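You operate a simulated robot arm through the tools that you are given. There is no shell and no other tool.

You are at the controls of a simulated robot arm. One attempt, no reset.

TASK
Thin the glue in the mixing pail with water up to line 17 and crank it smooth.
Fine: swing the tap pipe over the pail, hold the tap lever down, swing the pipe back over the sink; no streaks may show. Where these are worked on the way, their far stop is far enough and under half their travel is too little: tap pipe.
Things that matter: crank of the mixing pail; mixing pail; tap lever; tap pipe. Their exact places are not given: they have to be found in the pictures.

It is judged by the outcome, as a careful person would: the job done as asked, and still so three seconds after it is handed in. It fails if anything else is knocked over, pushed out of place, dropped, spilled or broken.

THE ROBOT
A 7-joint arm with a two-finger parallel gripper on a trunk, on a base that drives. Base frame: it is fixed to the floor where the robot stands at the start and does not move with it; the origin is under the middle of the robot, x ahead of it, y to its left, z up. Readings come in cm, degrees, newtons and seconds.
With the tool pointing down near the work surface it reaches from about 68 to 76 cm from the robot's upright axis, wherever it stands. Its first joint turns from -143.0 to 143.0 degrees. Places, roughly: crank of the mixing pail [160, -60, 120]; mixing pail [150, -50, 100]; tap lever [170, -50, 100]; tap pipe [180, -50, 130]. Payload 3 kg.
The tool frame sits at the grasp point between the pads (the TCP): z along the fingers, y along the line on which they close. The tips reach 3 cm beyond it. The gripper opens to 11 cm. The fingers are 2 cm wide and 1 cm thick; the gripper's body (4.8 by 11.2 cm) begins 5.5 cm behind the TCP.
Orientation is that of the tool frame in the base frame, as a unit quaternion [w, x, y, z]. With the fingers straight down and closing along the base's y, the tool's x points along the base's -x, its y along +y and its z along -z.

THE INTERFACE
- The arm moves only by the tool servo_tool. Its argument "plan" is a list of rows, each a list of 7 numbers: the turn, a rotation vector about the tool's x, y, z in units of 90 degrees (1.0 is 90 degrees), then the shift along the tool's x, y, z in units of 400 mm (1.0 is 400 mm), then the finger opening in m, from 0 to 0.11. In form: [[rx, ry, rz, dx, dy, dz, hand], ...]. A call has 1 to 20 rows; each row is the pose to reach, as a shift and turn from the pose commanded when the call began, along the tool's axes at that moment. A call with a number of a shift or a turn outside -1 to 1 is refused whole. Each row takes 0.2 s and may step no farther than 5 cm and 8.6 degrees from the row before; otherwise, or with a gripper value out of range, the whole call is refused. A pose out of reach is approached as far as the arm can. The call stops where the force on the tool passes 90 N (or 10 N more than at its start, if that is more) or the arm is blocked; 0.2 s more then pass. Each finger travels about 10.8 cm/s and halts on what it meets, pressing with about 36 N; the grip force reading is that of the motor and also rises with nothing between the fingers. The clock runs only during rows and for 0.2 s after the last one: add rows that repeat a pose to give the fingers time. The reply holds the time, the measured pose of the TCP, the force on the tool along the base axes, the opening and the grip force, in the units named above and with some noise, with the torque about the TCP (base axes, N m) and any sound that the robot's microphone picked up.
- Cameras (640 x 400 px; columns grow to the right, rows downward): "scene" is now at [16.14, 0.4, 170.46]; the picture's right is [0.06, -1.00, -0.00], its down [-0.73, -0.05, -0.68] and it looks along [0.68, 0.04, -0.73] (base axes); focal length 255 px, centre (320, 200). "wrist" rides on the gripper at [7.2, 1.7, -10.3] in the tool frame; the picture's right is [-0.23, 0.97, 0.00], its down [-0.76, -0.18, -0.62] and it looks along [-0.61, -0.14, 0.78] (tool axes); focal length 222 px, centre (320, 200).
- capture(camera): a new picture of that camera. No time passes.
- slide_trunk(by): slides the trunk up (or, below 0, down) by that many cm; the arm and the scene camera ride with it, the base frame stays. It gives what a move gives, with no picture.
- steer(legs): drives the robot by 1 to 6 legs, each [ahead, left, turn to the left] in cm, cm and degrees, along the robot's own axes; the way and the turn of a leg run together, so that a leg with both is an arc; at most 150 cm and 180 degrees a leg. The arm and the cameras ride along, it lands a little off, and it stops where it bumps. It gives what a move gives.
- head_to(pan, tilt): turns the head with the scene camera to pan (to the left, within 86 degrees either way) and tilt (down, from -29 to 69), counted from straight ahead of the robot. It gives what a move gives.
- measure_at(camera, pixels): for up to 12 pixels [column, row] of the newest picture of that camera ("zoom" is the newest enlarged one), the place [x, y, z] in the base frame of the surface seen there, good to about 0.3 cm. No time passes.
- close_up(camera, box): a new picture of the part [left, top, right, bottom] of that camera's present view, enlarged. No time passes.
- job_done(): hands the job in; it is judged then, once.

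Leave the gripper open and the arm clear of the work at the hand-in unless told otherwise.

The tools are called after "Request:" by a JSON object that holds its "method" and its "body". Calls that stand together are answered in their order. servo_tool: Moves the arm, as the interface text tells. Its arguments: {"type":"object","properties":{"plan":{"type":"array"}},"required":["plan"]} The other tools are called the same way: slide_trunk (by) slides the trunk up or down; steer (legs) drives the base; head_to (pan, tilt) turns the head that bears the scene camera; capture (camera) takes a picture; measure_at (camera, pixels) gives the place of the surface under pixels of a picture; close_up (camera, box) takes an enlarged picture of a part of a camera's view; job_done () hands the job in.

At the start:

```text
t: 0.0
position: [70.09, -29.45, 124.0]
ee_rot: [-0.001, 0.0, 1.0, 0.0]
wrist_force: [0.6, -0.3, 0.0]
wrist_torque: [0.01, 0.02, 0.0]
finger_gap: 11.02
gripper_force: 0.0
trunk travel left (down, up): [-82.5, 6.5]
robot x, y, heading: [0.29, -0.22, 0.3]
head pan, tilt: [3.6, 47.2]
```

scene: 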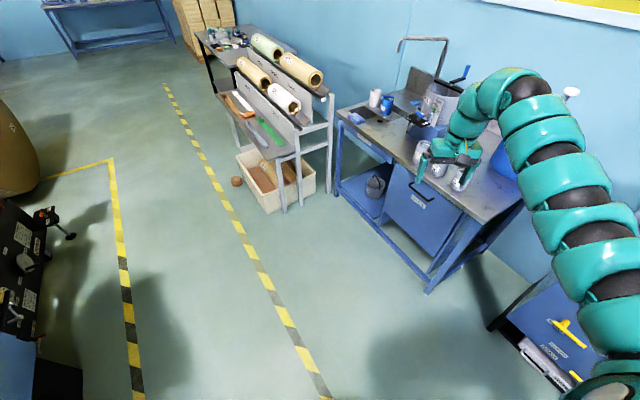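
wrist: 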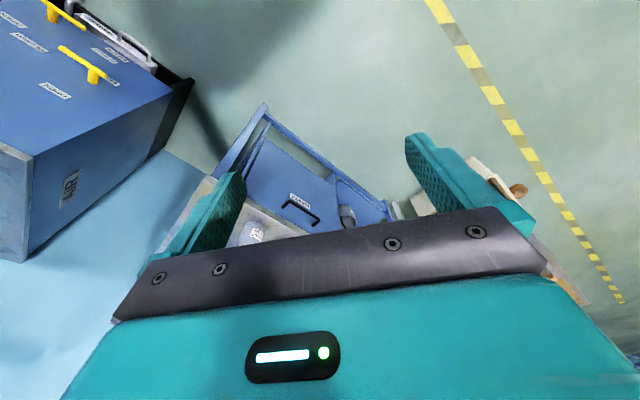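

The bench with the sink, pipe and pail is near columns 340–520, rows 40–200, partly hidden by the arm. I'll turn the head to the right and raise it to look at it, then take a picture.

Request:
{"method": "head_to", "body": {"pan": -18, "tilt": 25}}

Request:
{"method": "capture", "body": {"camera": "scene"}}

Request:
{"method": "close_up", "body": {"camera": "scene", "box": [240, 120, 440, 245]}}

```text
t: 0.9
position: [70.05, -29.49, 123.99]
ee_rot: [-0.001, 0.0, 1.0, -0.001]
wrist_force: [0.0, 0.1, 1.5]
wrist_torque: [0.04, 0.0, -0.01]
finger_gap: 10.99
gripper_force: 0.0
trunk travel left (down, up): [-82.5, 6.5]
robot x, y, heading: [-0.06, 0.01, 0.1]
head pan, tilt: [-18.0, 25.0]
```

```text
taken
```

scene: 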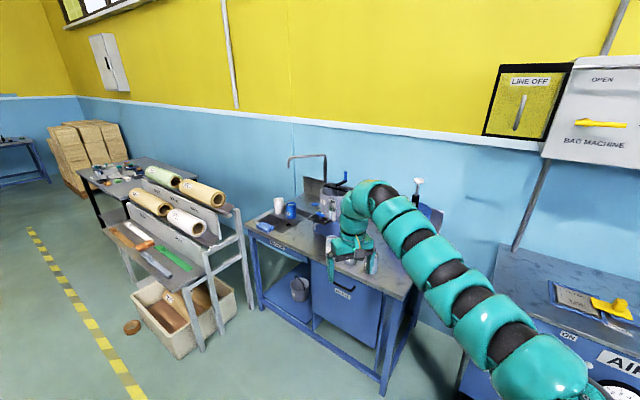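

```text
3.20 times, centred on (340, 182) of scene
```

zoom: 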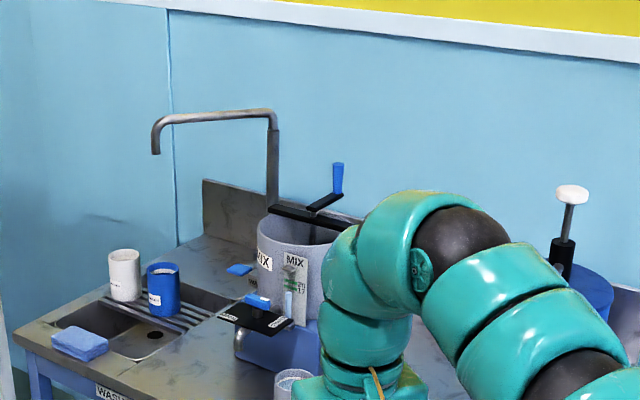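

I can see the pipe, pail with crank, and a black/blue lever thing in front of the pail. I'll measure key points in the zoom.

Request:
{"method": "measure_at", "body": {"camera": "zoom", "pixels": [[155, 145], [262, 112], [273, 170], [338, 175], [318, 205], [275, 210], [262, 260], [300, 285], [255, 300], [250, 318], [275, 322], [152, 335]]}}

Request:
{"method": "measure_at", "body": {"camera": "zoom", "pixels": [[80, 335], [124, 270], [165, 290], [235, 268], [290, 380], [240, 235], [240, 350], [20, 335], [560, 230], [570, 190], [280, 350], [180, 310]]}}

```text
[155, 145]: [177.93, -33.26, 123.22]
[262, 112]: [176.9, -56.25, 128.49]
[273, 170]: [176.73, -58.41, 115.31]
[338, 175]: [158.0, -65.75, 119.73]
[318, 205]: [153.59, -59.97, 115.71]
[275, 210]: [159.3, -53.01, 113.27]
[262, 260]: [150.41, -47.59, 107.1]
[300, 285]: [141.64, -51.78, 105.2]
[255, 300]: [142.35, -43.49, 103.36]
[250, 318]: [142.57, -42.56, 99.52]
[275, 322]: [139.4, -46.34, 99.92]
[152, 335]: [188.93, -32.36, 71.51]
```

```text
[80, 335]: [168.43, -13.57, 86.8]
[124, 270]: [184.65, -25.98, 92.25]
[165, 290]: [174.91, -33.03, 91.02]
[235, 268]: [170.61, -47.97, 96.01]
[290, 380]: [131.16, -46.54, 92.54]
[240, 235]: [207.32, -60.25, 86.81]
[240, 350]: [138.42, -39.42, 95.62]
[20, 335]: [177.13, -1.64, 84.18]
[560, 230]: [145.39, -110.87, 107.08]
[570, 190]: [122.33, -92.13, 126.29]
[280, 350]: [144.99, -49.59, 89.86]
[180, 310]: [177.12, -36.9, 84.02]
```

I'll measure the bench's edges and the surroundings to learn its heading and free floor.

Request:
{"method": "measure_at", "body": {"camera": "scene", "pixels": [[246, 236], [383, 290], [262, 306], [383, 392], [240, 208], [200, 345], [250, 305], [134, 290], [415, 275], [462, 395], [500, 330], [300, 185]]}}

Request:
{"method": "close_up", "body": {"camera": "scene", "box": [300, 170, 380, 220]}}

```text
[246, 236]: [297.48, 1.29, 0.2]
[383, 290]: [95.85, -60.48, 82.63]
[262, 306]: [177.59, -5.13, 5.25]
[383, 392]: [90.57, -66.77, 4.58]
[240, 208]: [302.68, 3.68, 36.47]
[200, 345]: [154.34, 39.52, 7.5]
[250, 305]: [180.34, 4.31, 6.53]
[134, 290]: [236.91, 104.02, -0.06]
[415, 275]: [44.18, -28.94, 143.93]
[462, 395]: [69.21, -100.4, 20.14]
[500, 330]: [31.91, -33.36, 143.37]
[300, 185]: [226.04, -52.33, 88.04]
```

```text
8.00 times, centred on (340, 195) of scene
```

zoom: 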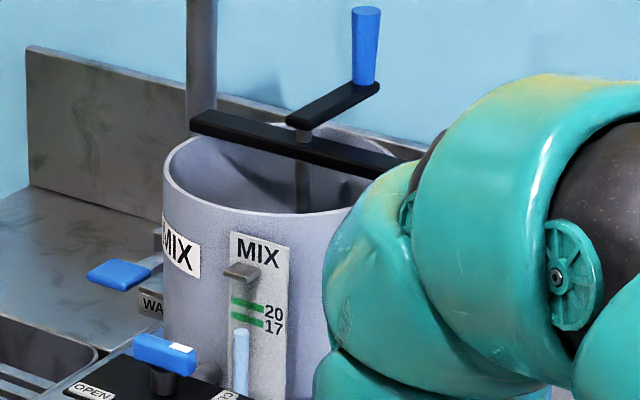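

The blue tap lever sits beside a "WA…" plate left of the pail. The pail has a crossbar with a blue crank handle, a sight tube with marks 20 and 17, and a drain valve in front that I must not touch. The bench front faces me at a heading of about -55°. I'll drive to about 94 cm in front of the pail and face the bench, keeping the arm to the right of it.

Request:
{"method": "steer", "body": {"legs": [[0, 0, -35], [65, 72, 0], [0, 0, -19.6]]}}

Request:
{"method": "head_to", "body": {"pan": 5, "tilt": 35}}

Request:
{"method": "capture", "body": {"camera": "scene"}}

```text
t: 8.7
position: [110.94, -54.46, 123.91]
ee_rot: [0.0, 0.465, 0.885, 0.0]
wrist_force: [-0.3, -1.0, -0.2]
wrist_torque: [0.01, 0.0, 0.01]
finger_gap: 10.98
gripper_force: 0.0
trunk travel left (down, up): [-82.5, 6.5]
robot x, y, heading: [95.78, 20.3, -55.2]
head pan, tilt: [-18.0, 25.0]
```

```text
t: 9.5
position: [111.1, -54.33, 124.04]
ee_rot: [0.001, 0.465, 0.886, 0.0]
wrist_force: [0.3, -0.2, 0.1]
wrist_torque: [0.02, 0.03, -0.01]
finger_gap: 10.99
gripper_force: 0.0
trunk travel left (down, up): [-82.5, 6.5]
robot x, y, heading: [95.45, 19.89, -55.1]
head pan, tilt: [5.0, 35.0]
```

```text
taken
```

scene: 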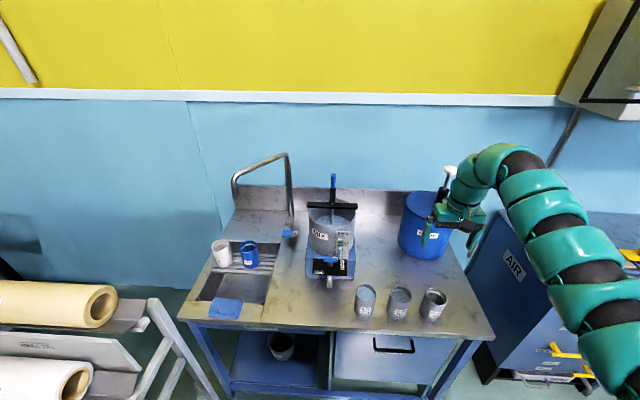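

Now a clear view. I'll zoom on the pail/tap area.

Request:
{"method": "close_up", "body": {"camera": "scene", "box": [210, 140, 370, 290]}}

Request:
{"method": "close_up", "body": {"camera": "scene", "box": [270, 165, 390, 285]}}

```text
2.67 times, centred on (290, 215) of scene
```

zoom: 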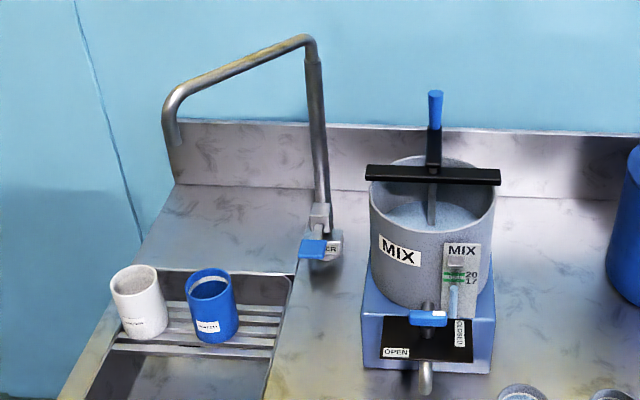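

```text
3.33 times, centred on (330, 225) of scene
```

zoom: 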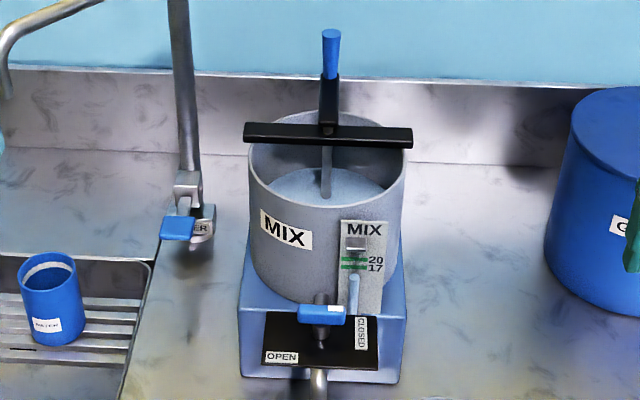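

I'll measure pail rim, crank, pipe and lever points in this zoom.

Request:
{"method": "measure_at", "body": {"camera": "zoom", "pixels": [[331, 32], [331, 75], [329, 132], [250, 138], [408, 140], [252, 190], [400, 190], [330, 112], [325, 205], [300, 185], [178, 220], [166, 230]]}}

Request:
{"method": "measure_at", "body": {"camera": "zoom", "pixels": [[190, 218], [180, 240], [188, 180], [186, 150], [178, 20], [354, 242], [354, 262], [354, 268], [352, 280], [322, 310], [345, 315], [45, 265]]}}

Request:
{"method": "close_up", "body": {"camera": "scene", "box": [320, 220, 370, 270]}}

```text
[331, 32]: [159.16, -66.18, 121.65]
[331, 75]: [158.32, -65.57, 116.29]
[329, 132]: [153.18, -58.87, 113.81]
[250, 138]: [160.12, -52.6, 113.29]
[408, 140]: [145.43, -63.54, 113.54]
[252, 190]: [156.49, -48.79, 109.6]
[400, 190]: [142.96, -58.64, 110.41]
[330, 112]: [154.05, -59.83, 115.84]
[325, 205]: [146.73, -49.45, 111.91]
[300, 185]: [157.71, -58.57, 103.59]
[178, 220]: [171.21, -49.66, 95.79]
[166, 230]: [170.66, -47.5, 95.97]
```

```text
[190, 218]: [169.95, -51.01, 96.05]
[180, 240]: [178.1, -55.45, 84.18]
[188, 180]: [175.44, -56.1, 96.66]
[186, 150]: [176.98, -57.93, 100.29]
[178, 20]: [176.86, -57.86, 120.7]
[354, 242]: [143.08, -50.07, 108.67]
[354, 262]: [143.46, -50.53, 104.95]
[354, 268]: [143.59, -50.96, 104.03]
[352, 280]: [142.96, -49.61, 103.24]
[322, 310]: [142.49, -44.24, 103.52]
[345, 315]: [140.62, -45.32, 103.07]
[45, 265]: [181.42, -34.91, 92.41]
```

```text
8.00 times, centred on (345, 245) of scene
```

zoom: 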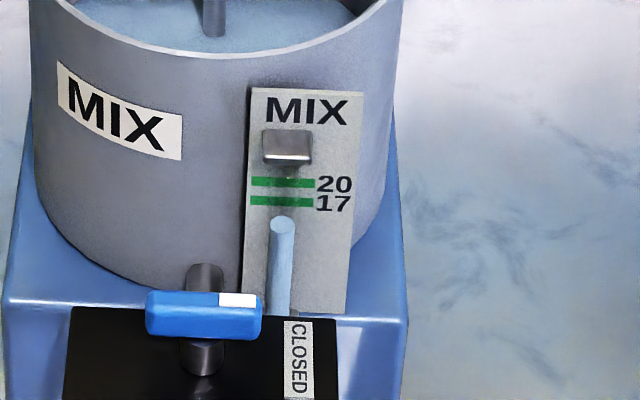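

The pale-blue column in the sight tube is the level, below line 17. I'll measure the heights of column top and lines, plus the glue surface.

Request:
{"method": "measure_at", "body": {"camera": "zoom", "pixels": [[282, 220], [282, 228], [282, 245], [260, 201], [305, 202], [260, 183], [305, 184], [260, 250], [320, 250], [286, 140], [200, 310], [240, 298]]}}

Request:
{"method": "measure_at", "body": {"camera": "scene", "pixels": [[235, 185], [237, 177], [262, 160], [287, 158], [330, 219], [345, 219], [320, 221], [313, 250], [364, 290], [420, 200]]}}

```text
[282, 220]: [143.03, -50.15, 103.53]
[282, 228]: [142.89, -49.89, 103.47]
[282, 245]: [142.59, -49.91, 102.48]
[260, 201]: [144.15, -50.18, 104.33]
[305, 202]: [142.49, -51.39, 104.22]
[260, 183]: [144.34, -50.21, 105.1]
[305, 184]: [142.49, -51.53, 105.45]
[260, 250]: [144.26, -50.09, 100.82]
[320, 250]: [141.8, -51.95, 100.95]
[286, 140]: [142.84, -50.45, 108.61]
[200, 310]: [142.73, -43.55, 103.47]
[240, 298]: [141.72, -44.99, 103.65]
```

```text
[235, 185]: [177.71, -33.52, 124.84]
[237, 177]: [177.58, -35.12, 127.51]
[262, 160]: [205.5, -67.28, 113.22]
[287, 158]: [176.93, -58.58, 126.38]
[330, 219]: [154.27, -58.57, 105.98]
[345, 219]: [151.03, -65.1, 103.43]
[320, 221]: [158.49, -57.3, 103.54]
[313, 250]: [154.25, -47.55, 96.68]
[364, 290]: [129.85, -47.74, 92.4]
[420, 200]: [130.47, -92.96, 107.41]
```

Glue surface z ≈103.5, line 17 at ≈104.3, line 20 at ≈105.3. The pipe post is at about (177,-58) with the spout at (177.7,-33.4). The pail centre is about (153,-58.5). The crank hub is at (153.2,-58.9) and its handle at (159,-66). The lever paddle is at (170.8,-48,96). The valve pointer is at CLOSED. Before working I'll test the arm's radial reach in free air: up 8 cm, then out 12 cm.

Request:
{"method": "servo_tool", "body": {"plan": [[0, 0, 0, 0, 0, -0.1, 0.0], [0, 0, 0, 0, 0, -0.2, 0.0], [0, 0, 0, -0.1, 0, -0.2, 0.0], [0, 0, 0, -0.2, 0, -0.2, 0.0], [0, 0, 0, -0.3, 0, -0.2, 0.0], [0, 0, 0, -0.3, 0, -0.2, 0.0]]}}

```text
t: 10.9
position: [116.8, -59.86, 131.1]
ee_rot: [0.0, 0.465, 0.885, 0.001]
wrist_force: [0.2, -0.2, -0.3]
wrist_torque: [0.04, -0.05, 0.0]
finger_gap: 0.01
gripper_force: 36.2
out of reach, approached as far as the arm can: row 2, 3, 4, 5, 6
trunk travel left (down, up): [-82.5, 6.5]
robot x, y, heading: [95.44, 19.94, -55.5]
head pan, tilt: [5.0, 35.0]
```

It reached about 82.6 cm out at z 131. Now I'll go back and test inward reach at z ≈124.

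Request:
{"method": "servo_tool", "body": {"plan": [[0, 0, 0, 0.1, 0, 0.1, 0.0], [0, 0, 0, 0.2, 0, 0.2, 0.0], [0, 0, 0, 0.3, 0, 0.2, 0.0], [0, 0, 0, 0.4, 0, 0.2, 0.0], [0, 0, 0, 0.5, 0, 0.2, 0.0], [0, 0, 0, 0.6, 0, 0.2, 0.0], [0, 0, 0, 0.6, 0, 0.2, 0.0]]}}

```text
refused: row 1 steps farther than a row can; nothing moved
```

The diagonal step was too long; I'll split it.

Request:
{"method": "servo_tool", "body": {"plan": [[0, 0, 0, 0, 0, 0.1, 0.0], [0, 0, 0, 0, 0, 0.2, 0.0], [0, 0, 0, 0.1, 0, 0.2, 0.0], [0, 0, 0, 0.2, 0, 0.2, 0.0], [0, 0, 0, 0.3, 0, 0.2, 0.0], [0, 0, 0, 0.4, 0, 0.2, 0.0], [0, 0, 0, 0.5, 0, 0.2, 0.0], [0, 0, 0, 0.6, 0, 0.2, 0.0], [0, 0, 0, 0.6, 0, 0.2, 0.0]]}}

```text
t: 12.9
position: [108.97, -52.48, 127.57]
ee_rot: [0.002, 0.464, 0.886, 0.002]
wrist_force: [-0.7, 0.5, 1.1]
wrist_torque: [-0.07, -0.05, 0.02]
finger_gap: 0.0
gripper_force: 36.1
out of reach, approached as far as the arm can: row 5, 6, 7, 8, 9
trunk travel left (down, up): [-82.5, 6.5]
robot x, y, heading: [95.37, 20.19, -55.3]
head pan, tilt: [5.0, 35.0]
```

Inner limit there is about 74 cm at z 127. I'll probe lower (z ≈108), well above the bench cups, to learn how the reach window shifts.

Request:
{"method": "servo_tool", "body": {"plan": [[0, 0, 0, 0, 0, 0.1, 0.0], [0, 0, 0, 0, 0, 0.2, 0.0], [0, 0, 0, 0, 0, 0.3, 0.0], [0, 0, 0, 0, 0, 0.4, 0.0], [0, 0, 0, 0, 0, 0.4, 0.0]]}}

```text
t: 14.1
position: [110.81, -54.58, 114.3]
ee_rot: [0.0, 0.465, 0.885, 0.001]
wrist_force: [0.1, -0.5, -0.6]
wrist_torque: [0.04, 0.0, -0.02]
finger_gap: 0.0
gripper_force: 35.9
out of reach, approached as far as the arm can: row 1, 2, 3, 4, 5
trunk travel left (down, up): [-82.5, 6.5]
robot x, y, heading: [95.67, 19.58, -55.5]
head pan, tilt: [5.0, 35.0]
```

I need to know whether the commanded pose is the reached one; I'll send a null move.

Request:
{"method": "servo_tool", "body": {"plan": [[0, 0, 0, 0, 0, 0, 0.0]]}}

```text
t: 14.5
position: [110.63, -54.62, 114.38]
ee_rot: [-0.001, 0.465, 0.885, 0.001]
wrist_force: [-0.3, 0.1, -0.6]
wrist_torque: [0.02, 0.04, 0.02]
finger_gap: 0.02
gripper_force: 35.8
trunk travel left (down, up): [-82.5, 6.5]
robot x, y, heading: [95.45, 19.72, -55.3]
head pan, tilt: [5.0, 35.0]
```

Commanded pose equals reached pose. I'll probe outward 8 cm from here.

Request:
{"method": "servo_tool", "body": {"plan": [[0, 0, 0, -0.1, 0, 0, 0.0], [0, 0, 0, -0.2, 0, 0, 0.0], [0, 0, 0, -0.3, 0, 0, 0.0], [0, 0, 0, -0.4, 0, 0, 0.0]]}}

```text
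t: 15.5
position: [116.08, -62.8, 114.33]
ee_rot: [0.001, 0.465, 0.885, 0.001]
wrist_force: [0.3, 0.2, -0.4]
wrist_torque: [-0.04, -0.02, -0.01]
finger_gap: 0.02
gripper_force: 35.5
out of reach, approached as far as the arm can: row 3, 4
trunk travel left (down, up): [-82.5, 6.5]
robot x, y, heading: [95.51, 19.9, -55.6]
head pan, tilt: [5.0, 35.0]
```

The reach model fits well: a shell of about 76–85 cm around the axis, widest at TCP height ≈111 with this trunk height. A base spot near (110.5, 8.5) puts the pipe, crank and lever all in reach. I'll raise the trunk 6.5 and lift the tool to ~z 140 before driving there.

Request:
{"method": "slide_trunk", "body": {"by": 6.4}}

Request:
{"method": "servo_tool", "body": {"plan": [[0, 0, 0, 0.12, 0, 0, 0.0], [0, 0, 0, 0.12, 0, -0.12, 0.0], [0, 0, 0, 0.14, 0, -0.24, 0.0], [0, 0, 0, 0.16, 0, -0.36, 0.0], [0, 0, 0, 0.18, 0, -0.47, 0.0], [0, 0, 0, 0.18, 0, -0.47, 0.0]]}}

```text
t: 16.6
position: [116.3, -62.68, 120.75]
ee_rot: [0.0, 0.465, 0.885, 0.0]
wrist_force: [0.0, 0.8, 0.7]
wrist_torque: [0.03, 0.0, 0.03]
finger_gap: 0.02
gripper_force: 36.1
trunk travel left (down, up): [-88.9, 0.1]
robot x, y, heading: [95.67, 19.66, -55.2]
head pan, tilt: [5.0, 35.0]
```

```text
t: 17.9
position: [112.77, -57.96, 136.9]
ee_rot: [0.001, 0.464, 0.886, 0.001]
wrist_force: [-0.8, -0.3, -0.1]
wrist_torque: [0.0, -0.01, 0.03]
finger_gap: 0.02
gripper_force: 36.2
out of reach, approached as far as the arm can: row 5, 6
trunk travel left (down, up): [-88.9, 0.1]
robot x, y, heading: [95.9, 20.02, -55.1]
head pan, tilt: [5.0, 35.0]
```

At z 136.9, the tips are above everything nearby. Now drive to about (110.5, 8.5).

Request:
{"method": "steer", "body": {"legs": [[18, 5.5, 0]]}}

Request:
{"method": "head_to", "body": {"pan": 2, "tilt": 40}}

Request:
{"method": "capture", "body": {"camera": "scene"}}

Request:
{"method": "close_up", "body": {"camera": "scene", "box": [180, 80, 420, 230]}}

```text
t: 19.5
position: [127.4, -69.62, 136.69]
ee_rot: [0.002, 0.466, 0.885, 0.001]
wrist_force: [0.4, 0.2, -0.2]
wrist_torque: [-0.04, 0.02, 0.04]
finger_gap: 0.01
gripper_force: 36.3
trunk travel left (down, up): [-88.9, 0.1]
robot x, y, heading: [109.97, 8.41, -55.7]
head pan, tilt: [5.0, 35.0]
```

```text
t: 20.1
position: [127.44, -69.57, 136.86]
ee_rot: [0.001, 0.466, 0.885, 0.001]
wrist_force: [-0.3, 1.2, 0.0]
wrist_torque: [0.03, -0.03, -0.01]
finger_gap: 0.01
gripper_force: 35.7
trunk travel left (down, up): [-88.9, 0.1]
robot x, y, heading: [110.32, 8.52, -55.7]
head pan, tilt: [2.0, 40.0]
```

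```text
taken
```

scene: 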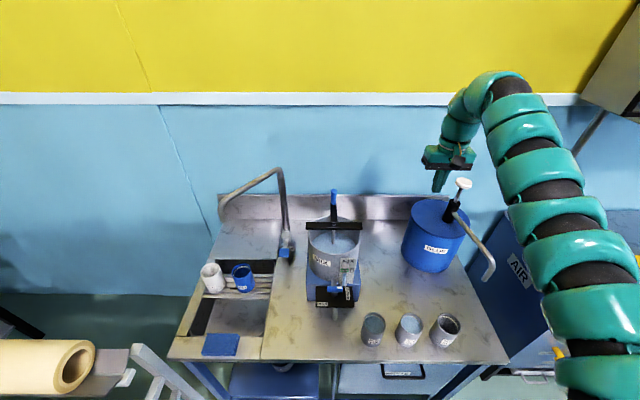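

```text
2.67 times, centred on (300, 155) of scene
```

zoom: 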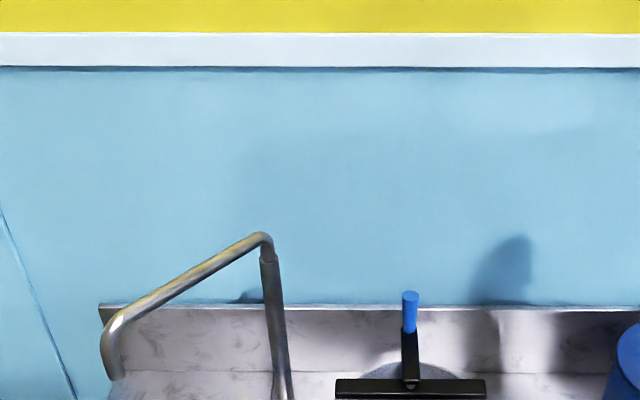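

I'll measure along the pipe and the crank handle.

Request:
{"method": "measure_at", "body": {"camera": "zoom", "pixels": [[262, 240], [235, 252], [200, 275], [160, 298], [125, 318], [108, 345], [115, 375], [277, 300], [411, 294], [410, 325], [411, 384], [412, 340]]}}

Request:
{"method": "measure_at", "body": {"camera": "scene", "pixels": [[463, 183], [450, 212], [490, 278], [436, 205], [225, 222], [227, 203], [280, 250], [285, 235], [230, 200], [270, 200]]}}

```text
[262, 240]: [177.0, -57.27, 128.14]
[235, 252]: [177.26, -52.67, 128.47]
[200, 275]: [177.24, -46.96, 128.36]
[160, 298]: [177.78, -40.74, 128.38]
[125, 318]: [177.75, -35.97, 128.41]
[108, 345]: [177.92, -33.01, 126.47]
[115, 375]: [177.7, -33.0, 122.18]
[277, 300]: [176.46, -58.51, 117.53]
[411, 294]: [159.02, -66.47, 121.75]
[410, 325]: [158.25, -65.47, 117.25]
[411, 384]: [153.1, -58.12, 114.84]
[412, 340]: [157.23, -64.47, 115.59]
```

```text
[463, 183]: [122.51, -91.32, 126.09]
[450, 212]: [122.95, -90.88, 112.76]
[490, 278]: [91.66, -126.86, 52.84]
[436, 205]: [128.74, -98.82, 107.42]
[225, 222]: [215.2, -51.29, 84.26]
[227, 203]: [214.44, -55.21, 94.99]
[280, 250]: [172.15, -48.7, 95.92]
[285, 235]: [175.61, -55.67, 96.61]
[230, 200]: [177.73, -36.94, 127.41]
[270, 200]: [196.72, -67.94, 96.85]
```

Pipe horizontal part: centre x ≈178, z ≈127.5, radius ~1. I'll move the base 4.5 cm closer toward the post so that the whole pushing arc is in reach.

Request:
{"method": "steer", "body": {"legs": [[4.4, 0.8, 0]]}}

```text
t: 21.1
position: [130.63, -72.7, 136.68]
ee_rot: [0.0, 0.464, 0.886, 0.0]
wrist_force: [0.6, -0.4, 0.1]
wrist_torque: [0.01, 0.07, 0.01]
finger_gap: 0.0
gripper_force: 36.2
trunk travel left (down, up): [-88.9, 0.1]
robot x, y, heading: [113.25, 5.12, -55.5]
head pan, tilt: [2.0, 40.0]
```

Now move the tool leftward at z ≈137 over the pail and pipe (tips ~5 cm above the pipe), in two calls.

Request:
{"method": "servo_tool", "body": {"plan": [[0, 0, 0, -0.007, 0.119, 0, 0], [0, 0, 0, -0.015, 0.238, 0, 0], [0, 0, 0, -0.022, 0.357, 0, 0], [0, 0, 0, -0.03, 0.476, 0, 0], [0, 0, 0, -0.037, 0.595, 0, 0], [0, 0, 0, -0.044, 0.714, 0, 0], [0, 0, 0, -0.052, 0.833, 0, 0], [0, 0, 0, -0.059, 0.952, 0, 0]]}}

```text
t: 22.9
position: [160.52, -52.74, 135.48]
ee_rot: [0.001, 0.466, 0.885, 0.0]
wrist_force: [-0.1, -0.3, 0.0]
wrist_torque: [0.0, -0.01, 0.01]
finger_gap: 0.0
gripper_force: 35.9
out of reach, approached as far as the arm can: row 7, 8
trunk travel left (down, up): [-88.9, 0.1]
robot x, y, heading: [113.27, 4.94, -55.4]
head pan, tilt: [2.0, 40.0]
```

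It hit the inner limit at r≈74.6; I'll ease outward and go on to (180,-43.5).

Request:
{"method": "servo_tool", "body": {"plan": [[0, 0, 0, -0.087, 0.016, 0, 0], [0, 0, 0, -0.087, 0.119, 0, 0], [0, 0, 0, -0.087, 0.222, 0, 0], [0, 0, 0, -0.087, 0.326, 0, 0], [0, 0, 0, -0.086, 0.429, 0, 0], [0, 0, 0, -0.086, 0.532, 0, 0], [0, 0, 0, -0.086, 0.532, 0, 0]]}}

Request:
{"method": "capture", "body": {"camera": "scene"}}

Request:
{"method": "capture", "body": {"camera": "wrist"}}

```text
t: 24.4
position: [166.02, -44.46, 134.42]
ee_rot: [0.0, 0.465, 0.886, 0.0]
wrist_force: [-0.1, 0.9, 0.5]
wrist_torque: [-0.03, 0.04, -0.03]
finger_gap: 0.01
gripper_force: 36.6
out of reach, approached as far as the arm can: row 1, 2, 3, 4, 5, 6, 7
trunk travel left (down, up): [-88.9, 0.1]
robot x, y, heading: [113.57, 4.99, -55.6]
head pan, tilt: [2.0, 40.0]
```

```text
taken
```

scene: 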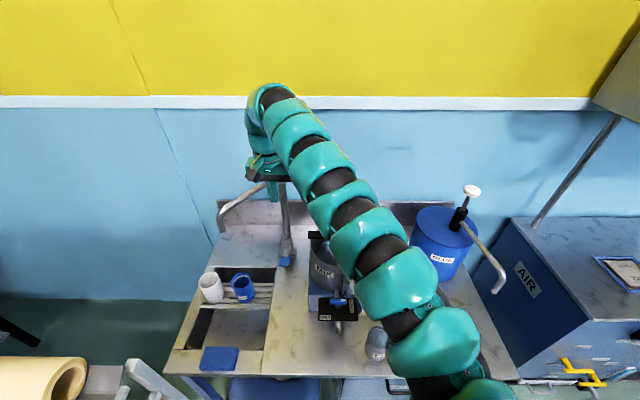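

```text
taken
```

wrist: 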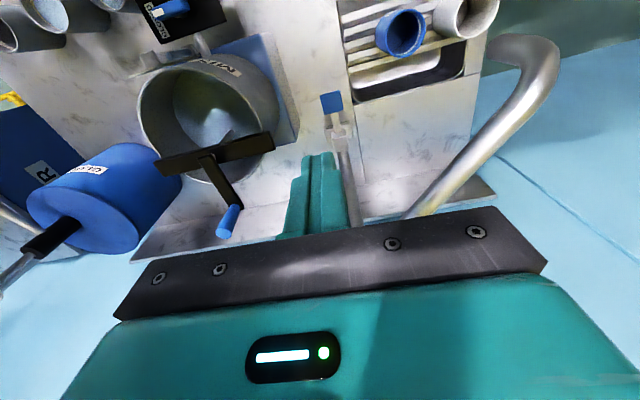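

The arm seems mounted at an offset from the robot's axis. I'll measure points along the arm to find where the shoulder is.

Request:
{"method": "measure_at", "body": {"camera": "scene", "pixels": [[470, 385], [450, 345], [420, 330], [395, 280], [370, 235], [350, 200], [320, 155], [290, 112], [265, 105], [258, 140], [265, 165]]}}

```text
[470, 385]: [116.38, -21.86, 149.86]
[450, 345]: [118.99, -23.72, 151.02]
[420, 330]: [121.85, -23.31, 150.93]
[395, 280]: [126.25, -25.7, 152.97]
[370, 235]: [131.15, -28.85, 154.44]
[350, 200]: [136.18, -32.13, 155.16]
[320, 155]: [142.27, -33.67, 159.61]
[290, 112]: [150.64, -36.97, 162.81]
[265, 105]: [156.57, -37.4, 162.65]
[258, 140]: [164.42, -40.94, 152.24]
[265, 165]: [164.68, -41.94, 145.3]
```

The elbow swings out to the right, and the limits depend on tool yaw relative to the arm's azimuth. I'll rotate the tool yaw to the left about 33° (in place, above everything) and see if reach recovers.

Request:
{"method": "servo_tool", "body": {"plan": [[0, 0, -0.09, 0, 0, 0, 0], [0, 0, -0.18, 0, 0, 0, 0], [0, 0, -0.27, 0, 0, 0, 0], [0, 0, -0.36, 0, 0, 0, 0], [0, 0, -0.36, 0, 0, 0, 0]]}}

```text
t: 25.6
position: [165.73, -44.4, 134.08]
ee_rot: [0.001, 0.199, 0.98, 0.0]
wrist_force: [-0.6, 0.0, -0.7]
wrist_torque: [-0.01, -0.01, -0.01]
finger_gap: 0.0
gripper_force: 36.4
trunk travel left (down, up): [-88.9, 0.1]
robot x, y, heading: [113.51, 5.54, -55.4]
head pan, tilt: [2.0, 40.0]
```

Rotation fine. Now test outward 6 cm and up 2 cm.

Request:
{"method": "servo_tool", "body": {"plan": [[0, 0, 0, -0.07, -0.026, -0.02, 0], [0, 0, 0, -0.139, -0.052, -0.05, 0], [0, 0, 0, -0.139, -0.052, -0.05, 0]]}}

```text
t: 26.4
position: [166.41, -44.43, 134.1]
ee_rot: [0.0, 0.2, 0.98, -0.001]
wrist_force: [-0.6, 0.0, 0.1]
wrist_torque: [0.0, 0.01, -0.03]
finger_gap: 0.02
gripper_force: 35.7
out of reach, approached as far as the arm can: row 1, 2, 3
trunk travel left (down, up): [-88.9, 0.1]
robot x, y, heading: [113.04, 5.08, -55.7]
head pan, tilt: [2.0, 40.0]
```

Stuck at r≈72 there. Try lower: down 6 cm (well in front of the pipe), then outward 5 cm.

Request:
{"method": "servo_tool", "body": {"plan": [[0, 0, 0, 0, 0, 0.08, 0], [0, 0, 0, 0, 0, 0.15, 0], [0, 0, 0, -0.06, -0.022, 0.15, 0], [0, 0, 0, -0.12, -0.044, 0.15, 0], [0, 0, 0, -0.12, -0.044, 0.15, 0]]}}

```text
t: 27.6
position: [167.15, -44.92, 128.09]
ee_rot: [0.001, 0.199, 0.98, 0.0]
wrist_force: [0.1, 0.2, 0.3]
wrist_torque: [-0.01, 0.01, 0.01]
finger_gap: 0.01
gripper_force: 36.0
out of reach, approached as far as the arm can: row 3, 4, 5
trunk travel left (down, up): [-88.9, 0.1]
robot x, y, heading: [113.66, 5.02, -55.6]
head pan, tilt: [2.0, 40.0]
```

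The data fit a shoulder set about 21 cm right and 5 cm ahead of the robot's axis, with a tool-down shell of 65–75 cm around it. So I need the shoulder near (121,-2.5), which works with the robot at about (116,18.5) heading ≈0. First I'll back straight off from the bench by 30 cm.

Request:
{"method": "steer", "body": {"legs": [[-30, 0, 0]]}}

```text
t: 29.7
position: [150.08, -20.62, 128.12]
ee_rot: [0.002, 0.203, 0.979, -0.001]
wrist_force: [0.5, -0.6, -0.6]
wrist_torque: [0.0, 0.0, -0.03]
finger_gap: 0.01
gripper_force: 36.1
trunk travel left (down, up): [-88.9, 0.1]
robot x, y, heading: [96.91, 29.9, -55.6]
head pan, tilt: [2.0, 40.0]
```

Now swing the arm to the right about the shoulder (first half), turning the tool yaw along.

Request:
{"method": "servo_tool", "body": {"plan": [[0, 0, 0.038, 0.061, -0.086, 0, 0], [0, 0, 0.076, 0.122, -0.172, 0, 0], [0, 0, 0.114, 0.183, -0.259, 0, 0], [0, 0, 0.152, 0.245, -0.345, 0, 0], [0, 0, 0.19, 0.306, -0.431, 0, 0], [0, 0, 0.229, 0.367, -0.517, 0, 0], [0, 0, 0.267, 0.429, -0.604, 0, 0], [0, 0, 0.305, 0.49, -0.69, 0, 0]]}}

```text
t: 31.5
position: [123.13, -40.86, 128.94]
ee_rot: [0.001, 0.43, 0.903, 0.0]
wrist_force: [0.2, -0.1, -1.0]
wrist_torque: [0.06, -0.01, 0.0]
finger_gap: 0.02
gripper_force: 35.9
out of reach, approached as far as the arm can: row 8
trunk travel left (down, up): [-88.9, 0.1]
robot x, y, heading: [96.53, 30.1, -55.9]
head pan, tilt: [2.0, 40.0]
```

Limits are not fully explained yet. I'll look down at my own arm's root with the head to see where the shoulder is.

Request:
{"method": "head_to", "body": {"pan": -40, "tilt": 69}}

Request:
{"method": "capture", "body": {"camera": "scene"}}

```text
t: 32.6
position: [123.19, -40.64, 129.03]
ee_rot: [0.001, 0.429, 0.903, 0.0]
wrist_force: [0.0, 0.0, -0.5]
wrist_torque: [0.02, -0.04, -0.01]
finger_gap: 0.01
gripper_force: 35.8
trunk travel left (down, up): [-88.9, 0.1]
robot x, y, heading: [96.52, 29.85, -55.9]
head pan, tilt: [-40.0, 68.8]
```

```text
taken
```

scene: 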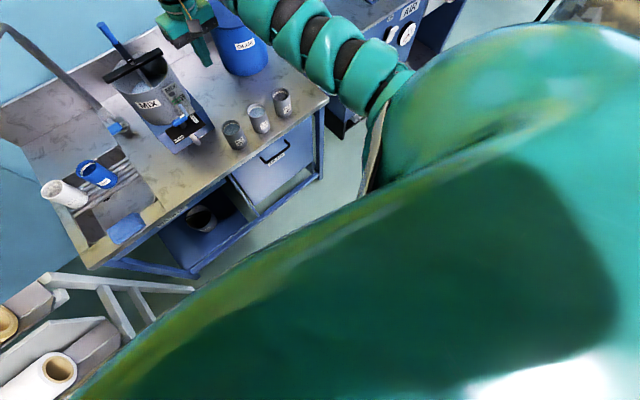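

The arm sprouts from a big shoulder dome at the right of the torso. I'll measure it.

Request:
{"method": "measure_at", "body": {"camera": "scene", "pixels": [[395, 85], [385, 130], [375, 185], [420, 90], [480, 90], [560, 60], [620, 60], [450, 180], [360, 60], [310, 40], [300, 260], [540, 200]]}}

```text
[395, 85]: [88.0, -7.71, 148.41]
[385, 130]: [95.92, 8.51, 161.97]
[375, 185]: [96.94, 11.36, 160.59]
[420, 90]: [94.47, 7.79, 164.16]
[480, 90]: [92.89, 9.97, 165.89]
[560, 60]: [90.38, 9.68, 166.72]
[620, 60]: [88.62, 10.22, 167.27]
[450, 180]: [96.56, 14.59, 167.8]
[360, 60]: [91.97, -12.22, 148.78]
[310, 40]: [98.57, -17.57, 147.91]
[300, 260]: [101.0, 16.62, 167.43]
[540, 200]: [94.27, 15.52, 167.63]
```

The shoulder estimate (5 ahead, 21 right of the axis) fits all the limits (65.5–75.5 cm). Before turning the base to heading ≈0, I'll check how tall the roll rack on the left is.

Request:
{"method": "head_to", "body": {"pan": 45, "tilt": 40}}

Request:
{"method": "capture", "body": {"camera": "scene"}}

```text
t: 34.2
position: [123.42, -40.73, 129.07]
ee_rot: [0.001, 0.429, 0.903, 0.0]
wrist_force: [-0.3, 0.1, 0.3]
wrist_torque: [-0.02, 0.01, 0.01]
finger_gap: 0.0
gripper_force: 36.4
trunk travel left (down, up): [-88.9, 0.1]
robot x, y, heading: [96.61, 29.8, -55.9]
head pan, tilt: [45.0, 40.0]
```

```text
taken
```

scene: 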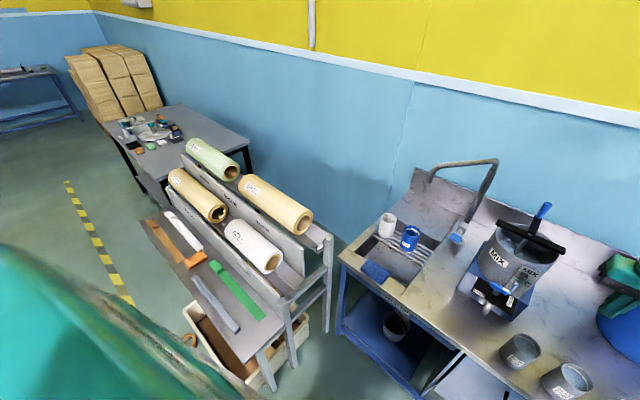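

Request:
{"method": "measure_at", "body": {"camera": "scene", "pixels": [[255, 250], [290, 205], [325, 240], [285, 320], [210, 190], [262, 388], [325, 325], [215, 150], [240, 310], [270, 330]]}}

```text
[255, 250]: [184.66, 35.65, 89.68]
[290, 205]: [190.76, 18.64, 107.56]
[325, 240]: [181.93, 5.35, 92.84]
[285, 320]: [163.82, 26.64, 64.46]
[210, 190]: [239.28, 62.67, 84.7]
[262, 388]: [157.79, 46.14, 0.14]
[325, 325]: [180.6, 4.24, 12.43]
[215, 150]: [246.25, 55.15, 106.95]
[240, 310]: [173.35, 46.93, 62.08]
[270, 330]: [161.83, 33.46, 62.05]
```

The rack tops out at z≈108, so the gripper at z≥126 passes above it. Turn the base in place to heading about -3°.

Request:
{"method": "steer", "body": {"legs": [[0, 0, 53]]}}

```text
t: 36.9
position: [168.59, 7.75, 128.93]
ee_rot: [0.0, -0.012, 1.0, 0.0]
wrist_force: [-0.6, 0.7, 0.4]
wrist_torque: [0.03, -0.01, -0.01]
finger_gap: 0.03
gripper_force: 36.0
trunk travel left (down, up): [-88.9, 0.1]
robot x, y, heading: [96.32, 29.9, -3.4]
head pan, tilt: [45.0, 40.0]
```

Now move the base to about (117.3,18.8).

Request:
{"method": "steer", "body": {"legs": [[21.5, -9.8, 0]]}}

Request:
{"method": "head_to", "body": {"pan": -50, "tilt": 38}}

Request:
{"method": "capture", "body": {"camera": "scene"}}

```text
t: 38.7
position: [189.84, -3.53, 128.94]
ee_rot: [0.002, -0.012, 1.0, 0.002]
wrist_force: [-0.3, -0.6, -0.1]
wrist_torque: [0.03, -0.02, 0.0]
finger_gap: 0.0
gripper_force: 35.8
trunk travel left (down, up): [-88.9, 0.1]
robot x, y, heading: [117.91, 18.98, -3.7]
head pan, tilt: [45.0, 40.0]
```

```text
t: 40.4
position: [189.68, -3.45, 128.98]
ee_rot: [0.001, -0.011, 1.0, 0.001]
wrist_force: [-0.3, -0.1, -0.5]
wrist_torque: [-0.02, -0.02, 0.03]
finger_gap: 0.04
gripper_force: 35.3
trunk travel left (down, up): [-88.9, 0.1]
robot x, y, heading: [117.81, 18.5, -3.4]
head pan, tilt: [-50.0, 38.0]
```

```text
taken
```

scene: 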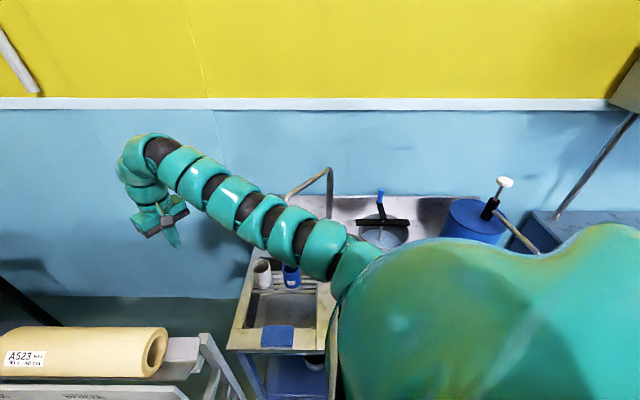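

The robot landed well. Shoulder ≈(121.5,-2.6). I'll bring the closed fingers around the left of the spout to behind the pipe at (182.5,-42.5), z 127.

Request:
{"method": "servo_tool", "body": {"plan": [[0, 0, 0, -0.014, -0.107, 0.025, 0], [0, 0, 0, -0.027, -0.213, 0.05, 0], [0, 0, 0, -0.025, -0.3, 0.05, 0], [0, 0, 0, -0.023, -0.385, 0.05, 0], [0, 0, 0, -0.021, -0.464, 0.05, 0], [0, 0, 0, -0.012, -0.565, 0.05, 0], [0, 0, 0, -0.004, -0.664, 0.05, 0], [0, 0, 0, 0.067, -0.755, 0.05, 0], [0, 0, 0, 0.138, -0.847, 0.05, 0], [0, 0, 0, 0.171, -0.908, 0.05, 0], [0, 0, 0, 0.19, -0.95, 0.05, 0], [0, 0, 0, 0.19, -0.95, 0.05, 0]]}}

Request:
{"method": "capture", "body": {"camera": "scene"}}

Request:
{"method": "capture", "body": {"camera": "wrist"}}

```text
t: 43.0
position: [183.07, -41.44, 127.02]
ee_rot: [-0.001, -0.012, 1.0, 0.002]
wrist_force: [0.4, 0.7, 1.1]
wrist_torque: [0.0, 0.01, -0.01]
finger_gap: 0.0
gripper_force: 36.1
trunk travel left (down, up): [-88.9, 0.1]
robot x, y, heading: [117.58, 18.52, -3.7]
head pan, tilt: [-50.0, 38.0]
```

```text
taken
```

scene: 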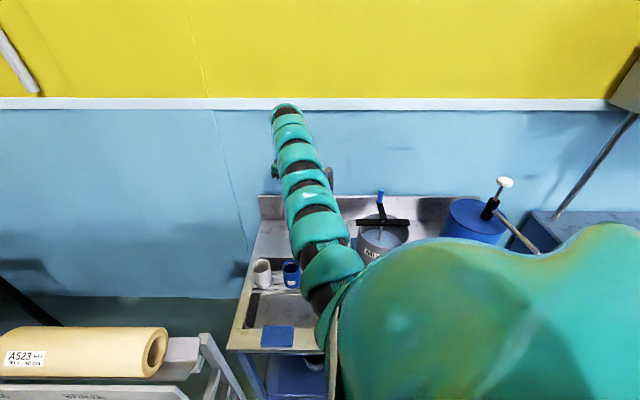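

```text
taken
```

wrist: 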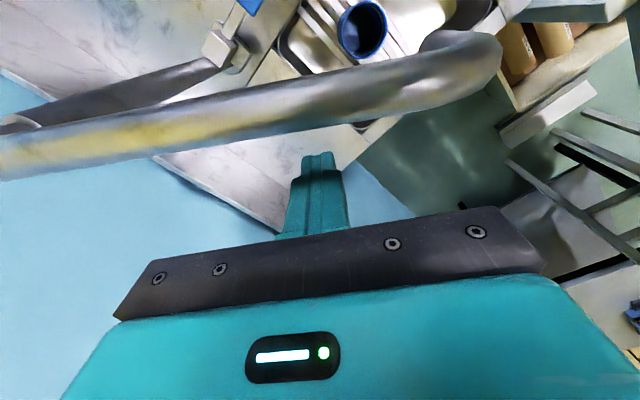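

The peg is behind the pipe and clear. Now I'll push the pipe along its arc, slowly, to about 45° first.

Request:
{"method": "servo_tool", "body": {"plan": [[0, 0, 0, 0.037, -0.016, 0, 0], [0, 0, 0, 0.073, -0.033, 0, 0], [0, 0, 0, 0.1, -0.042, 0, 0], [0, 0, 0, 0.128, -0.051, 0, 0], [0, 0, 0, 0.157, -0.06, 0, 0], [0, 0, 0, 0.186, -0.07, 0, 0], [0, 0, 0, 0.224, -0.094, 0, 0], [0, 0, 0, 0.259, -0.122, 0, 0], [0, 0, 0, 0.289, -0.149, 0, 0], [0, 0, 0, 0.319, -0.176, 0, 0]]}}

Request:
{"method": "capture", "body": {"camera": "wrist"}}

Request:
{"method": "capture", "body": {"camera": "scene"}}

```text
t: 45.2
position: [170.27, -48.94, 126.77]
ee_rot: [0.001, -0.011, 1.0, 0.001]
wrist_force: [0.7, -0.4, 0.8]
wrist_torque: [0.01, 0.0, -0.03]
finger_gap: 0.01
gripper_force: 35.9
trunk travel left (down, up): [-88.9, 0.1]
robot x, y, heading: [117.89, 18.61, -3.3]
head pan, tilt: [-50.0, 38.0]
```

```text
taken
```

wrist: 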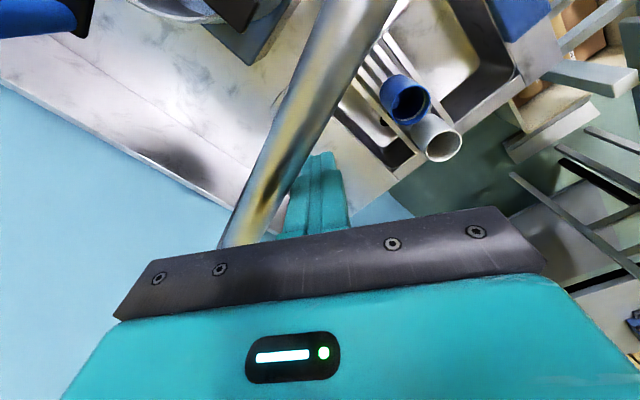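

```text
taken
```

scene: 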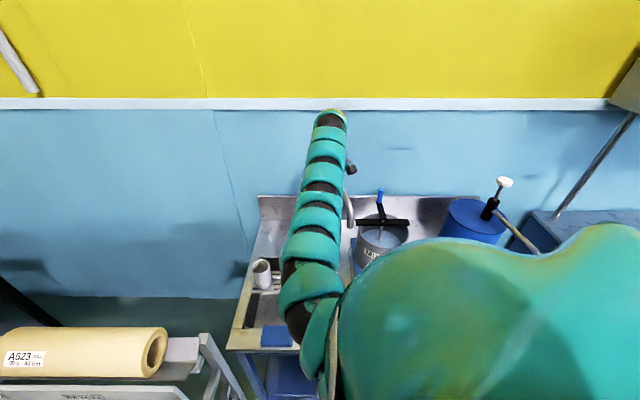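

The pipe follows freely. Continue the arc until it points over the pail.

Request:
{"method": "servo_tool", "body": {"plan": [[0, 0, 0, 0.028, -0.025, 0, 0], [0, 0, 0, 0.056, -0.05, 0, 0], [0, 0, 0, 0.092, -0.081, 0, 0], [0, 0, 0, 0.128, -0.112, 0, 0], [0, 0, 0, 0.146, -0.14, 0, 0], [0, 0, 0, 0.163, -0.165, 0, 0]]}}

Request:
{"method": "capture", "body": {"camera": "wrist"}}

Request:
{"method": "capture", "body": {"camera": "scene"}}

Request:
{"method": "close_up", "body": {"camera": "scene", "box": [320, 150, 440, 270]}}

```text
t: 46.6
position: [164.82, -54.31, 126.79]
ee_rot: [-0.003, -0.018, 1.0, 0.005]
wrist_force: [5.6, 62.2, -27.8]
wrist_torque: [-0.27, -0.24, -0.57]
finger_gap: 0.0
gripper_force: 36.2
trunk travel left (down, up): [-88.9, 0.1]
robot x, y, heading: [117.54, 18.16, -3.4]
head pan, tilt: [-50.0, 38.0]
```

```text
taken
```

wrist: 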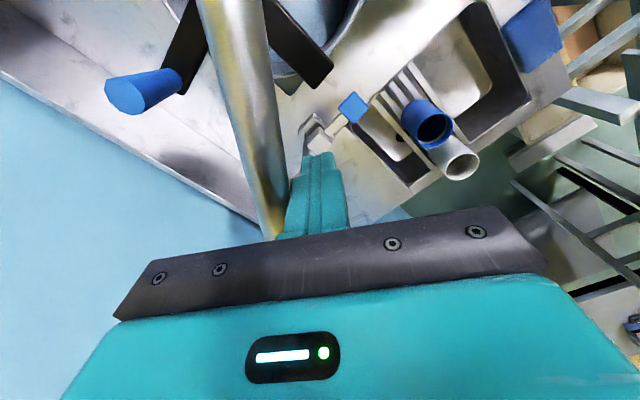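

```text
taken
```

scene: 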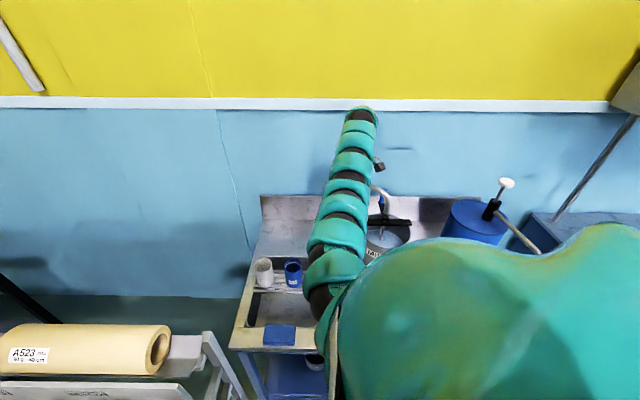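

```text
3.33 times, centred on (380, 210) of scene
```

zoom: 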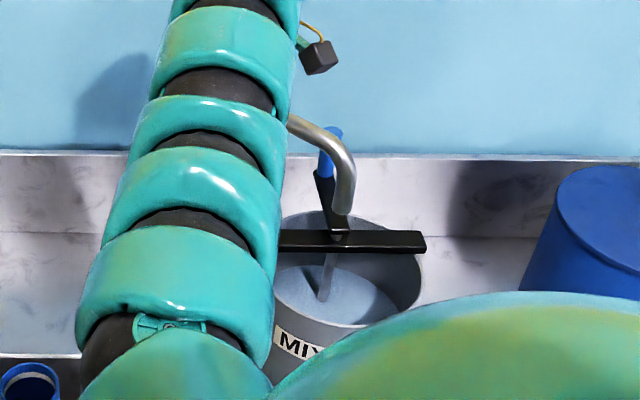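

The force (62 N) shows the far stop; the spout is over the pail. I'll measure the spout, then back the peg away from the pipe.

Request:
{"method": "measure_at", "body": {"camera": "zoom", "pixels": [[343, 205], [345, 165], [310, 130], [340, 235], [328, 140], [300, 305], [360, 290]]}}

Request:
{"method": "servo_tool", "body": {"plan": [[0, 0, 0, 0.0, 0.05, 0, 0], [0, 0, 0, 0.0, 0.1, 0, 0], [0, 0, 0, 0.0, 0.15, 0, 0]]}}

Request:
{"method": "capture", "body": {"camera": "wrist"}}

```text
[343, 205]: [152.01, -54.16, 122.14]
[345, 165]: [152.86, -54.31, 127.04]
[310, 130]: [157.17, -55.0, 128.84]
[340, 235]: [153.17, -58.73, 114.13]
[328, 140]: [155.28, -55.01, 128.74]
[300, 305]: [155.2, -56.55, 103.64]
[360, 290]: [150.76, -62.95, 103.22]
```

```text
t: 47.4
position: [163.8, -49.87, 127.09]
ee_rot: [0.001, -0.011, 1.0, -0.001]
wrist_force: [0.4, -1.3, 0.5]
wrist_torque: [-0.01, -0.01, 0.01]
finger_gap: 0.0
gripper_force: 35.9
trunk travel left (down, up): [-88.9, 0.1]
robot x, y, heading: [117.44, 18.65, -3.6]
head pan, tilt: [-50.0, 38.0]
```

```text
taken
```

wrist: 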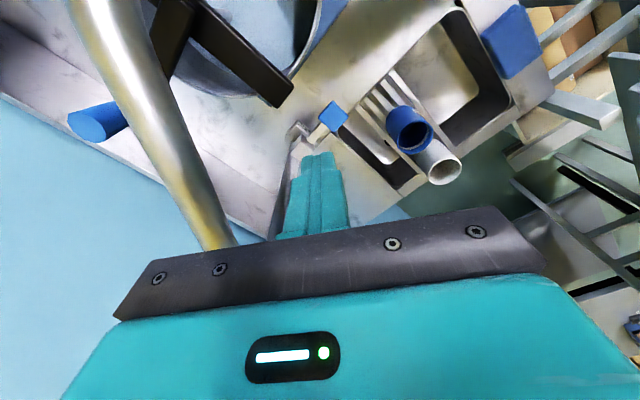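

The pipe stays over the pail (spout ≈(152,-55), inside the rim). Next I'll go above the blue tap paddle (171,-48) and descend to just above it (tips ≈97.5).

Request:
{"method": "servo_tool", "body": {"plan": [[0, 0, 0, -0.09, 0.021, 0, 0], [0, 0, 0, -0.181, 0.042, 0, 0], [0, 0, 0, -0.181, 0.042, 0.1, 0], [0, 0, 0, -0.181, 0.042, 0.2, 0], [0, 0, 0, -0.181, 0.042, 0.3, 0], [0, 0, 0, -0.181, 0.042, 0.4, 0], [0, 0, 0, -0.181, 0.042, 0.5, 0], [0, 0, 0, -0.181, 0.042, 0.58, 0], [0, 0, 0, -0.181, 0.042, 0.64, 0], [0, 0, 0, -0.181, 0.042, 0.64, 0]]}}

Request:
{"method": "capture", "body": {"camera": "wrist"}}

Request:
{"method": "capture", "body": {"camera": "scene"}}

Request:
{"method": "close_up", "body": {"camera": "scene", "box": [320, 170, 420, 270]}}

```text
t: 49.6
position: [171.1, -47.83, 101.38]
ee_rot: [0.0, -0.012, 1.0, 0.001]
wrist_force: [0.6, 0.6, -0.3]
wrist_torque: [0.01, 0.01, 0.02]
finger_gap: 0.0
gripper_force: 35.8
trunk travel left (down, up): [-88.9, 0.1]
robot x, y, heading: [117.07, 18.57, -3.8]
head pan, tilt: [-50.0, 38.0]
```

```text
taken
```

wrist: 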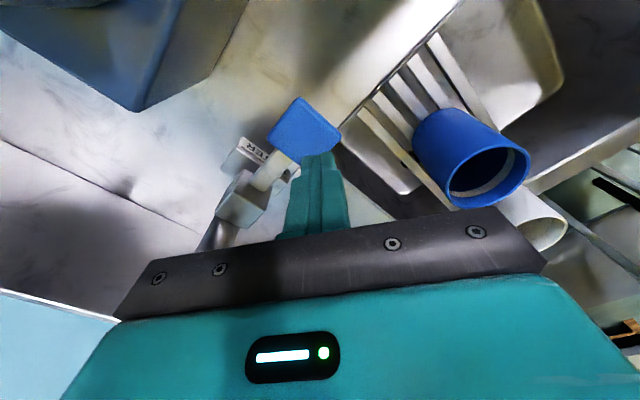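

```text
taken
```

scene: 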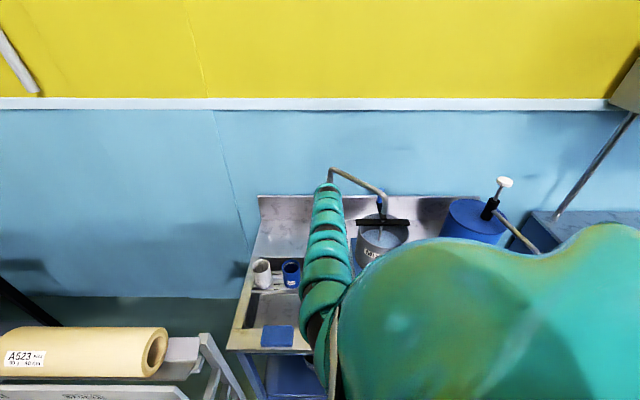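

```text
4.00 times, centred on (370, 220) of scene
```

zoom: 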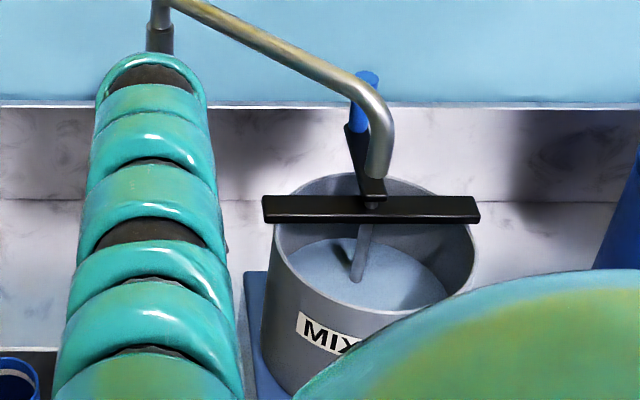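

Let me measure the paddle corners in the wrist picture.

Request:
{"method": "measure_at", "body": {"camera": "wrist", "pixels": [[302, 98], [270, 138], [338, 135], [304, 130], [300, 155], [268, 172], [320, 165], [240, 205]]}}

Request:
{"method": "measure_at", "body": {"camera": "zoom", "pixels": [[320, 265], [310, 280], [340, 290], [380, 290], [400, 280], [420, 270], [385, 265], [400, 260], [330, 255], [390, 300], [375, 275], [410, 290]]}}

```text
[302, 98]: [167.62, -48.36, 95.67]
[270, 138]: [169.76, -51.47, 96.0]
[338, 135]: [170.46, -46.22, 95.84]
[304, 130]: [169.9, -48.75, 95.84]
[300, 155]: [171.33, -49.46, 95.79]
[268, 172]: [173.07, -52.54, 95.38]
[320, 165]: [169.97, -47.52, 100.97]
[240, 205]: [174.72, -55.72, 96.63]
```

```text
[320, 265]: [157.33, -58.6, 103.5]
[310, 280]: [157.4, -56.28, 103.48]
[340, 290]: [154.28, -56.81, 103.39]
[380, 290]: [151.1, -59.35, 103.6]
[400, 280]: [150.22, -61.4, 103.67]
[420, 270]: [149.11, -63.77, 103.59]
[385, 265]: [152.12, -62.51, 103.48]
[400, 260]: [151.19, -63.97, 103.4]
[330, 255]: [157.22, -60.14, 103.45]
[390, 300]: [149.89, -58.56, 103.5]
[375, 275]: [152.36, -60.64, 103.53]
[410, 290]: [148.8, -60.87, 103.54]
```

Surface level averages 103.51 (12 points). I'll centre the fingertips on the paddle (≈169.9,-48.2) and do a short trial press ~1.2 cm deep, then lift.

Request:
{"method": "servo_tool", "body": {"plan": [[0, 0, 0, 0.03, -0.009, 0.03, 0], [0, 0, 0, 0.03, -0.009, 0.06, 0], [0, 0, 0, 0.03, -0.009, 0.09, 0]]}}

Request:
{"method": "capture", "body": {"camera": "scene"}}

Request:
{"method": "close_up", "body": {"camera": "scene", "box": [320, 170, 420, 270]}}

```text
t: 50.4
position: [169.96, -48.1, 97.69]
ee_rot: [0.001, -0.012, 1.0, 0.002]
wrist_force: [-1.5, 0.4, 4.2]
wrist_torque: [0.0, 0.0, -0.03]
finger_gap: 0.0
gripper_force: 36.4
trunk travel left (down, up): [-88.9, 0.1]
robot x, y, heading: [117.79, 18.9, -3.5]
head pan, tilt: [-50.0, 38.0]
```

```text
taken
```

scene: 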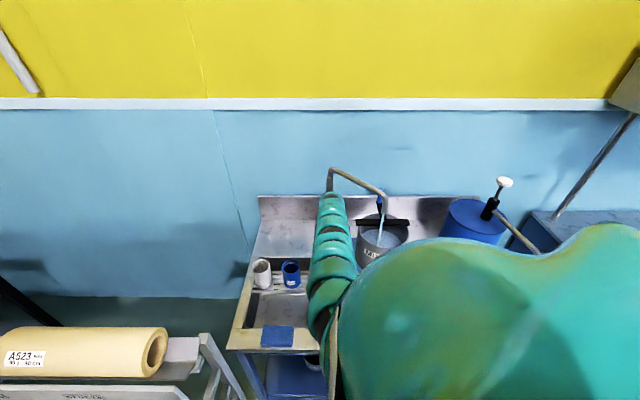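

```text
4.00 times, centred on (370, 220) of scene
```

zoom: 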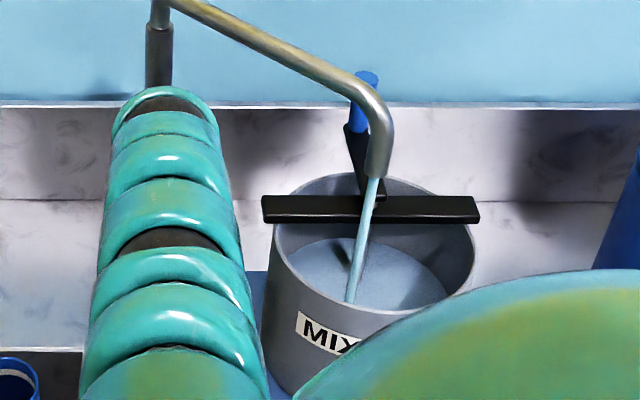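

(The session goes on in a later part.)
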